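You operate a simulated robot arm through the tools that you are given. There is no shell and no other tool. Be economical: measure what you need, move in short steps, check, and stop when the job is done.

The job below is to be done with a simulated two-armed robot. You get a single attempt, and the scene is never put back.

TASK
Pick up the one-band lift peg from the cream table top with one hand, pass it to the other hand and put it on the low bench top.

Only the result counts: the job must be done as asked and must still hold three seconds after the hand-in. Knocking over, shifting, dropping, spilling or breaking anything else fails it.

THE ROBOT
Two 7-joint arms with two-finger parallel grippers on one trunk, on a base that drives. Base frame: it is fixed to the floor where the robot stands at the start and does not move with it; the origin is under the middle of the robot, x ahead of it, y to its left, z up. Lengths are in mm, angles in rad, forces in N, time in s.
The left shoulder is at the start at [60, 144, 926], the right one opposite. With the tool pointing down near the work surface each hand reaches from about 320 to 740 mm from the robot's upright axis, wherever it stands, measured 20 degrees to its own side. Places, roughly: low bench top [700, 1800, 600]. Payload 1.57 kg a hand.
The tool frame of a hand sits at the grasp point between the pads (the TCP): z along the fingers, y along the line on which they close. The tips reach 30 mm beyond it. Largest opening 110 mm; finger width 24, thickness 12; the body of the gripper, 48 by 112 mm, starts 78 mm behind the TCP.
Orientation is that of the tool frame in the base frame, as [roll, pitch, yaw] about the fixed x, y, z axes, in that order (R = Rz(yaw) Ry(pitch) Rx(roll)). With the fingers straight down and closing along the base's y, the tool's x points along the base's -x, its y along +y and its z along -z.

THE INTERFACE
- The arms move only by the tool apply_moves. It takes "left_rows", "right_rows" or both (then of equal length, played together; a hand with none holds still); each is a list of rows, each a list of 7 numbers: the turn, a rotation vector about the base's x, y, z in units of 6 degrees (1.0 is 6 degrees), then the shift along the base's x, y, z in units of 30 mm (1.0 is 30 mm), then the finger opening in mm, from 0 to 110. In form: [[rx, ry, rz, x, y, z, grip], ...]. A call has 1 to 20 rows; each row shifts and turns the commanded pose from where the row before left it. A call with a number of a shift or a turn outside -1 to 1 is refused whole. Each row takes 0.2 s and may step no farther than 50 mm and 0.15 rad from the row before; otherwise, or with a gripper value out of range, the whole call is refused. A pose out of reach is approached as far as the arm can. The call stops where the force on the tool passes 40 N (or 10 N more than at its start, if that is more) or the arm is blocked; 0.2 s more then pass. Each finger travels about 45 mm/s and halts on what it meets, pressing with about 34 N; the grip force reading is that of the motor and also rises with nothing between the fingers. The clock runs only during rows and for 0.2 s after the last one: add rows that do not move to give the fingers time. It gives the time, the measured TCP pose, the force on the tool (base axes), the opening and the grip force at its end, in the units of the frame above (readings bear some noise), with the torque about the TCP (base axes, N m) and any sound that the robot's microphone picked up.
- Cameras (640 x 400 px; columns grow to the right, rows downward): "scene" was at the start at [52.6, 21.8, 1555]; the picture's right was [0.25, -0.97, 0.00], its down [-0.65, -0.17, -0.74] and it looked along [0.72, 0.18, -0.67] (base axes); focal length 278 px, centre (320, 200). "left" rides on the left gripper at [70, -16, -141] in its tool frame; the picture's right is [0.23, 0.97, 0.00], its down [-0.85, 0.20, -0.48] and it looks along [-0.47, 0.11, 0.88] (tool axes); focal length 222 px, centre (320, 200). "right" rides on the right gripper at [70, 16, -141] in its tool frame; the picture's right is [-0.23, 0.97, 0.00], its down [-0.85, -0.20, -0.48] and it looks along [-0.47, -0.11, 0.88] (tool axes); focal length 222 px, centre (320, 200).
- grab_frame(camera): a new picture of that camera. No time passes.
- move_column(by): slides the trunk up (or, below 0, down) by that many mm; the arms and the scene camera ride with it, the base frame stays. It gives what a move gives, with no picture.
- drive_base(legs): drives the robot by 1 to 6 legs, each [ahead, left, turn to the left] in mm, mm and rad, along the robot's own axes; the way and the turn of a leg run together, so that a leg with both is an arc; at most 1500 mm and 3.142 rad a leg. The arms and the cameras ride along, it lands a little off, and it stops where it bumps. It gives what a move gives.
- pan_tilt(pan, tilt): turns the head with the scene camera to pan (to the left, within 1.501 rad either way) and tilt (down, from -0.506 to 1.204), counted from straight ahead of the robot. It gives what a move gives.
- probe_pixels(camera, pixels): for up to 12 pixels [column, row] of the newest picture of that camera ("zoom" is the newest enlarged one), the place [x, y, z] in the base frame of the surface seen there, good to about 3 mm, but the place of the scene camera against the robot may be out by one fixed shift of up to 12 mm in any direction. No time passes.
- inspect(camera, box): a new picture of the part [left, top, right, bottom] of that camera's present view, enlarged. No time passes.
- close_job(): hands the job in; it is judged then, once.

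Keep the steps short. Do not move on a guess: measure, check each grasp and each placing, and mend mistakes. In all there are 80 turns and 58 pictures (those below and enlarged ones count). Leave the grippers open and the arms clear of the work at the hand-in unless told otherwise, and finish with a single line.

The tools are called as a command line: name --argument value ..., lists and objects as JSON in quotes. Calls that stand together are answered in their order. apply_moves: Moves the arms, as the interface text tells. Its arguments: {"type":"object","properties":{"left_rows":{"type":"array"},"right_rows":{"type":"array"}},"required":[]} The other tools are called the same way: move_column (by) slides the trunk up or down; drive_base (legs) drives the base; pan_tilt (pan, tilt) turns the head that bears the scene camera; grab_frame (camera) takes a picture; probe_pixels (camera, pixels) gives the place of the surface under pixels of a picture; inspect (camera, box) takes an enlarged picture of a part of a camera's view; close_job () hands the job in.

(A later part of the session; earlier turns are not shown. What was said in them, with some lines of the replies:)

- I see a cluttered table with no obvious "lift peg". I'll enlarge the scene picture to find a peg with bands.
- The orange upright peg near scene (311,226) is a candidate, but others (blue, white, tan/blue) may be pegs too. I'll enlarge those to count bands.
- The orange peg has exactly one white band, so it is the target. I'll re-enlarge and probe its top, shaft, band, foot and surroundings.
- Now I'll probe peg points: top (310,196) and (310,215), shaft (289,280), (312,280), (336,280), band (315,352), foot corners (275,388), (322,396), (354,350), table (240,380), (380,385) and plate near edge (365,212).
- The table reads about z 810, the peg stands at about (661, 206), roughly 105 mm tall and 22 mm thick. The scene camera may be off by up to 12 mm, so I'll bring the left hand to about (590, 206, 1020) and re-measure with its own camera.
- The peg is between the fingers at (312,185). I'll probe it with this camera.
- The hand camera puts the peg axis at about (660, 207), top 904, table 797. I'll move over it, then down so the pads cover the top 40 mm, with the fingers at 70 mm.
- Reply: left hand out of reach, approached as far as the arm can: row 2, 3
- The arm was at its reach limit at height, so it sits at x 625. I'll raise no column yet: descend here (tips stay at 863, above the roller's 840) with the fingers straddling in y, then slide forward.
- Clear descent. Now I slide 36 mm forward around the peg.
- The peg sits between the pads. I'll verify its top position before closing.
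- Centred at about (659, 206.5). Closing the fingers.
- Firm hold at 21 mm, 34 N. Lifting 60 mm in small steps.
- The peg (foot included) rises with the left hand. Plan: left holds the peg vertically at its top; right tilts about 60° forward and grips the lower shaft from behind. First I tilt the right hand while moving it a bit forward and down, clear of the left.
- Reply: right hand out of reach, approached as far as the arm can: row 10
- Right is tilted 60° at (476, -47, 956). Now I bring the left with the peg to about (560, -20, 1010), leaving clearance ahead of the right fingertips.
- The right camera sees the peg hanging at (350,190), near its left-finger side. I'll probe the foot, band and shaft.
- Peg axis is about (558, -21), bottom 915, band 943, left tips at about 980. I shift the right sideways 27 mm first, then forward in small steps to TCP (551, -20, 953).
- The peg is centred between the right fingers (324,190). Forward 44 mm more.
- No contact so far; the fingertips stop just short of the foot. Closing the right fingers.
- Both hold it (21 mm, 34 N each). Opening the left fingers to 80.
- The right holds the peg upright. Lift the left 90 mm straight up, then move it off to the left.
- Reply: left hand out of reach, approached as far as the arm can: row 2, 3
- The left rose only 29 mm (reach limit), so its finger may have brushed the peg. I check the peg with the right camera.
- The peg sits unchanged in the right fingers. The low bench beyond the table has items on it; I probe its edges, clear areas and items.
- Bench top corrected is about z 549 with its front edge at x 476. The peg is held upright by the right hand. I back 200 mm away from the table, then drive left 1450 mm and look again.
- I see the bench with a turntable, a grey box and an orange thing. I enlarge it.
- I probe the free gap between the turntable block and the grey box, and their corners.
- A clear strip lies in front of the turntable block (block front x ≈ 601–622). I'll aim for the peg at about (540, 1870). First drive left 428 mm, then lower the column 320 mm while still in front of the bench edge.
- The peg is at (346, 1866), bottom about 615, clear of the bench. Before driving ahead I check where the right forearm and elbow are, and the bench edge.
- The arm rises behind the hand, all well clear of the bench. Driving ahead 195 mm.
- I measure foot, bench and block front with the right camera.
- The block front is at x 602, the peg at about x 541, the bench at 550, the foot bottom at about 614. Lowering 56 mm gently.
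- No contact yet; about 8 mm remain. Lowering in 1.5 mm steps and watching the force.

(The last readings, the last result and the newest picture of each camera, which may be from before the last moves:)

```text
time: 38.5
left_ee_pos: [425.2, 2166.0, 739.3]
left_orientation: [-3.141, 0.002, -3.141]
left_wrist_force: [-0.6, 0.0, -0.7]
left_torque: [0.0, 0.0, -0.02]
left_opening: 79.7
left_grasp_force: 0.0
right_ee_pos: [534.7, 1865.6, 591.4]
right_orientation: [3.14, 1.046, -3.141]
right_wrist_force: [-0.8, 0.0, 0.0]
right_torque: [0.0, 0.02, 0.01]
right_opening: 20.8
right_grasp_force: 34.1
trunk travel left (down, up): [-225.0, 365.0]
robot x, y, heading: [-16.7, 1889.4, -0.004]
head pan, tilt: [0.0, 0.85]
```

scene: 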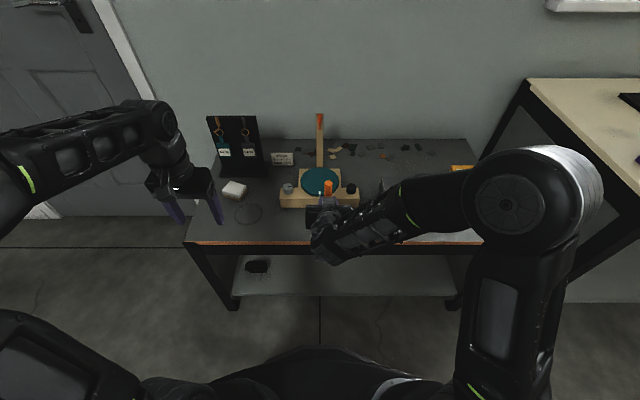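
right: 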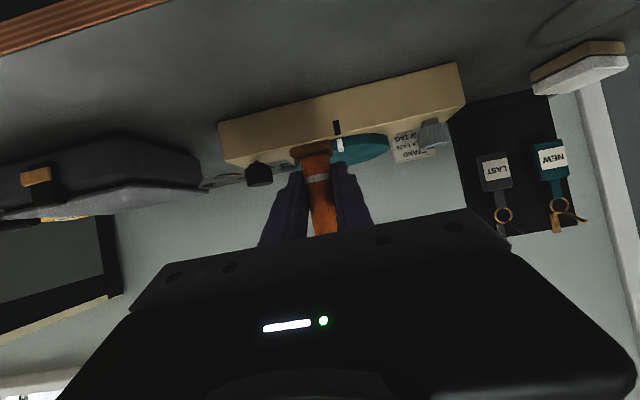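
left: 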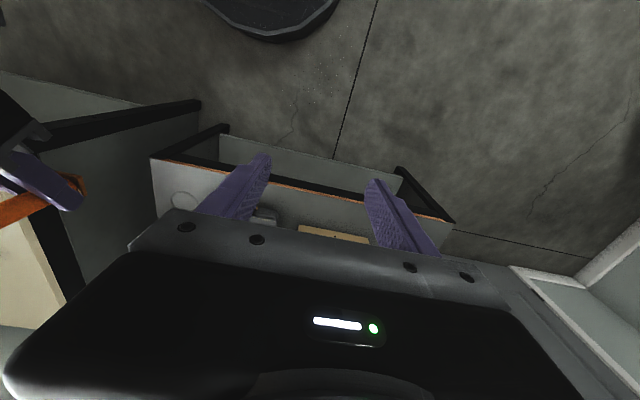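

Still free at 591. Two more 1.5 mm steps.

apply_moves --right_rows '[[0, 0, 0, 0, 0, -0.05, 0], [0, 0, 0, 0, 0, -0.03, 0]]'

```text
time: 39.1
left_ee_pos: [424.8, 2164.8, 738.8]
left_orientation: [-3.14, 0.003, 3.141]
left_wrist_force: [0.1, 0.2, 0.0]
left_torque: [0.02, 0.02, 0.0]
left_opening: 80.0
left_grasp_force: 0.0
right_ee_pos: [534.2, 1865.7, 589.1]
right_orientation: [3.14, 1.046, 3.141]
right_wrist_force: [-0.5, 0.9, 0.6]
right_torque: [0.02, 0.02, -0.02]
right_opening: 20.9
right_grasp_force: 34.0
trunk travel left (down, up): [-225.0, 365.0]
robot x, y, heading: [-16.8, 1887.4, 0.003]
head pan, tilt: [0.0, 0.85]
```

apply_moves --right_rows '[[0, 0, 0, 0, 0, -0.03, 0], [0, 0, 0, 0, 0, -0.03, 0]]'

inspect --camera "right" --box '[280, 110, 360, 180]'

```text
time: 39.7
left_ee_pos: [424.3, 2164.9, 738.5]
left_orientation: [-3.141, 0.002, 3.141]
left_wrist_force: [0.5, 0.4, -0.3]
left_torque: [0.01, 0.0, -0.02]
left_opening: 80.0
left_grasp_force: 0.2
right_ee_pos: [535.7, 1865.3, 586.6]
right_orientation: [-3.142, 1.048, -3.14]
right_wrist_force: [-0.7, -0.1, -0.2]
right_torque: [-0.03, 0.02, 0.02]
right_opening: 20.9
right_grasp_force: 33.8
trunk travel left (down, up): [-225.0, 365.0]
robot x, y, heading: [-15.8, 1887.8, 0.003]
head pan, tilt: [0.0, 0.85]
```

```text
5.71 times, centred on (320, 145) of right
```

zoom: 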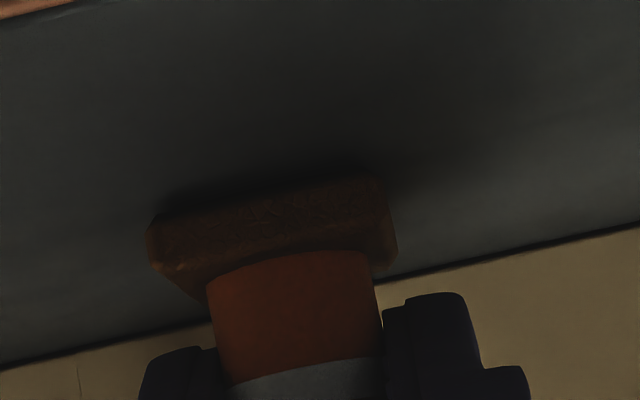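

The foot's shadow is nearly closed. I continue in ~0.9 mm steps.

apply_moves --right_rows '[[0, 0, 0, 0, 0, -0.03, 0], [0, 0, 0, 0, 0, -0.03, 0]]'

```text
time: 40.3
left_ee_pos: [426.1, 2165.4, 739.4]
left_orientation: [3.141, 0.001, 3.14]
left_wrist_force: [0.4, -0.1, -1.0]
left_torque: [-0.01, 0.0, 0.0]
left_opening: 80.2
left_grasp_force: 0.0
right_ee_pos: [536.4, 1866.7, 585.9]
right_orientation: [3.14, 1.051, 3.141]
right_wrist_force: [-2.4, 0.8, 5.7]
right_torque: [0.01, -0.05, 0.03]
right_opening: 21.2
right_grasp_force: 34.3
trunk travel left (down, up): [-225.0, 365.0]
robot x, y, heading: [-14.9, 1891.0, 0.001]
head pan, tilt: [0.0, 0.85]
```

Contact: 5.7 N upward. I open the fingers slowly to 60 mm without moving.

apply_moves --right_rows '[[0, 0, 0, 0, 0, 0, 22], [0, 0, 0, 0, 0, 0, 26], [0, 0, 0, 0, 0, 0, 40], [0, 0, 0, 0, 0, 0, 60], [0, 0, 0, 0, 0, 0, 60], [0, 0, 0, 0, 0, 0, 60]]'

grab_frame --camera "right"

```text
time: 41.7
left_ee_pos: [424.7, 2165.9, 739.0]
left_orientation: [-3.14, 0.003, 3.141]
left_wrist_force: [-0.4, -0.5, 0.2]
left_torque: [0.02, -0.01, -0.02]
left_opening: 80.1
left_grasp_force: 0.0
right_ee_pos: [535.2, 1865.4, 584.7]
right_orientation: [3.141, 1.046, 3.141]
right_wrist_force: [0.2, 0.2, -0.1]
right_torque: [-0.01, -0.02, -0.01]
right_opening: 60.1
right_grasp_force: 0.0
trunk travel left (down, up): [-225.0, 365.0]
robot x, y, heading: [-14.0, 1887.0, -0.0]
head pan, tilt: [0.0, 0.85]
```

```text
22 pictures are left
```

right: 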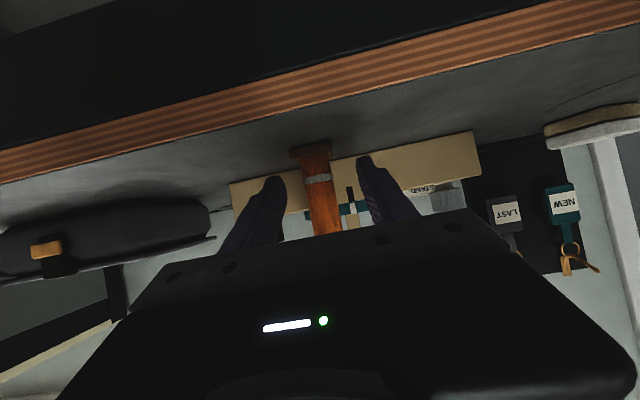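

The peg stands free. Rather than folding the arm near its limit, I back the base straight away by 250 mm.

drive_base --legs '[[-250, 0, 0]]'

pan_tilt --pan 0.0 --tilt 0.7

grab_frame --camera "scene"

grab_frame --camera "right"

```text
time: 43.5
left_ee_pos: [181.4, 2165.2, 738.7]
left_orientation: [3.141, 0.002, 3.139]
left_wrist_force: [-0.7, -0.3, 0.5]
left_torque: [-0.01, 0.0, 0.0]
left_opening: 79.9
left_grasp_force: 0.1
right_ee_pos: [289.9, 1866.5, 585.0]
right_orientation: [3.14, 1.046, 3.141]
right_wrist_force: [-0.2, -0.8, 1.1]
right_torque: [0.0, 0.01, -0.04]
right_opening: 59.7
right_grasp_force: 0.0
trunk travel left (down, up): [-225.0, 365.0]
robot x, y, heading: [-257.3, 1884.8, -0.005]
head pan, tilt: [0.0, 0.85]
```

```text
time: 44.2
left_ee_pos: [180.7, 2165.6, 739.3]
left_orientation: [3.141, 0.002, 3.139]
left_wrist_force: [0.9, -0.3, -0.3]
left_torque: [0.02, 0.0, -0.01]
left_opening: 80.0
left_grasp_force: 0.0
right_ee_pos: [289.9, 1866.4, 584.2]
right_orientation: [-3.141, 1.048, 3.141]
right_wrist_force: [0.5, -0.5, 0.5]
right_torque: [-0.01, 0.01, 0.0]
right_opening: 60.1
right_grasp_force: 0.1
trunk travel left (down, up): [-225.0, 365.0]
robot x, y, heading: [-260.4, 1887.4, 0.001]
head pan, tilt: [0.0, 0.7]
```

```text
21 pictures are left
```

scene: 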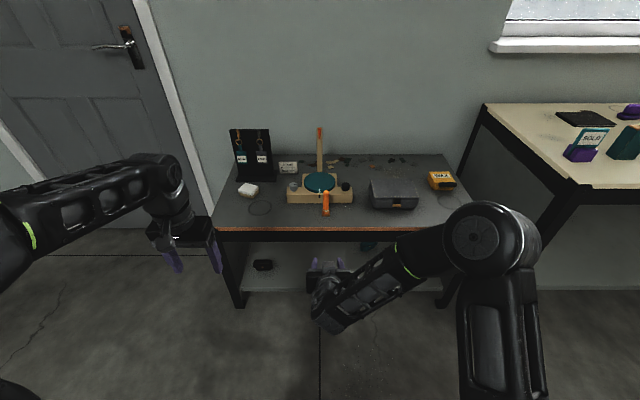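

```text
20 pictures are left
```

right: 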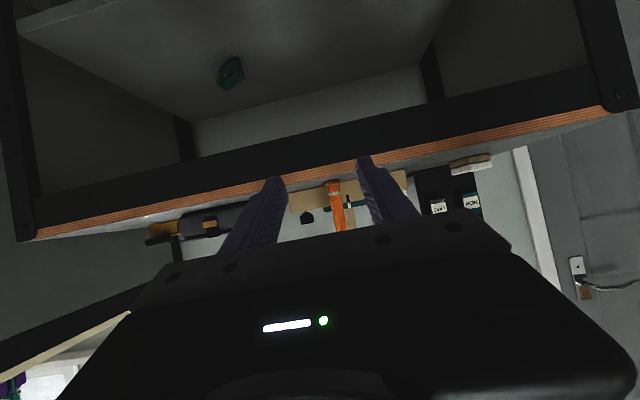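

The peg at scene (326,203) appears upright. I check it closely, as well as the rest of the bench.

inspect --camera "scene" --box '[285, 165, 365, 235]'

probe_pixels --camera "scene" --pixels '[[326, 191], [326, 203], [326, 214]]'

```text
5.71 times, centred on (325, 200) of scene
```

zoom: 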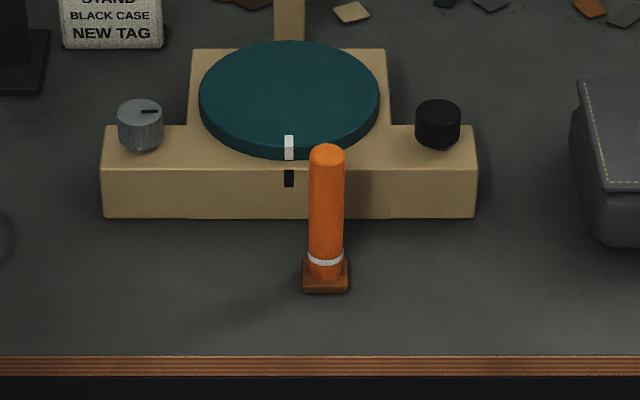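

```text
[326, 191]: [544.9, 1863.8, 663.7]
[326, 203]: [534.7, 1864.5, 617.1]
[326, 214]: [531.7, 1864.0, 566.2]
```

The peg stands upright on the bench, clear of everything. I open both grippers fully and hand in.

apply_moves --left_rows '[[0, 0, 0, 0, 0, 0, 110], [0, 0, 0, 0, 0, 0, 110], [0, 0, 0, 0, 0, 0, 110], [0, 0, 0, 0, 0, 0, 110]]' --right_rows '[[0, 0, 0, 0, 0, 0, 110], [0, 0, 0, 0, 0, 0, 110], [0, 0, 0, 0, 0, 0, 110], [0, 0, 0, 0, 0, 0, 110]]'

close_job

```text
time: 45.2
left_ee_pos: [179.9, 2164.5, 739.1]
left_orientation: [3.14, 0.002, 3.139]
left_wrist_force: [-0.7, 0.7, 0.5]
left_torque: [0.02, 0.04, 0.0]
left_opening: 109.7
left_grasp_force: 0.1
right_ee_pos: [290.4, 1865.3, 585.5]
right_orientation: [3.141, 1.048, -3.141]
right_wrist_force: [-0.4, 0.3, 0.0]
right_torque: [0.01, -0.04, -0.01]
right_opening: 109.7
right_grasp_force: 0.1
trunk travel left (down, up): [-225.0, 365.0]
robot x, y, heading: [-261.9, 1887.6, -0.002]
head pan, tilt: [0.0, 0.7]
```

```text
The job is handed in.
```

The left hand picked up the one-band peg and passed it to the right, which stood it upright on the low bench at about (541, 1865); both grippers are open and clear, and the job is handed in.
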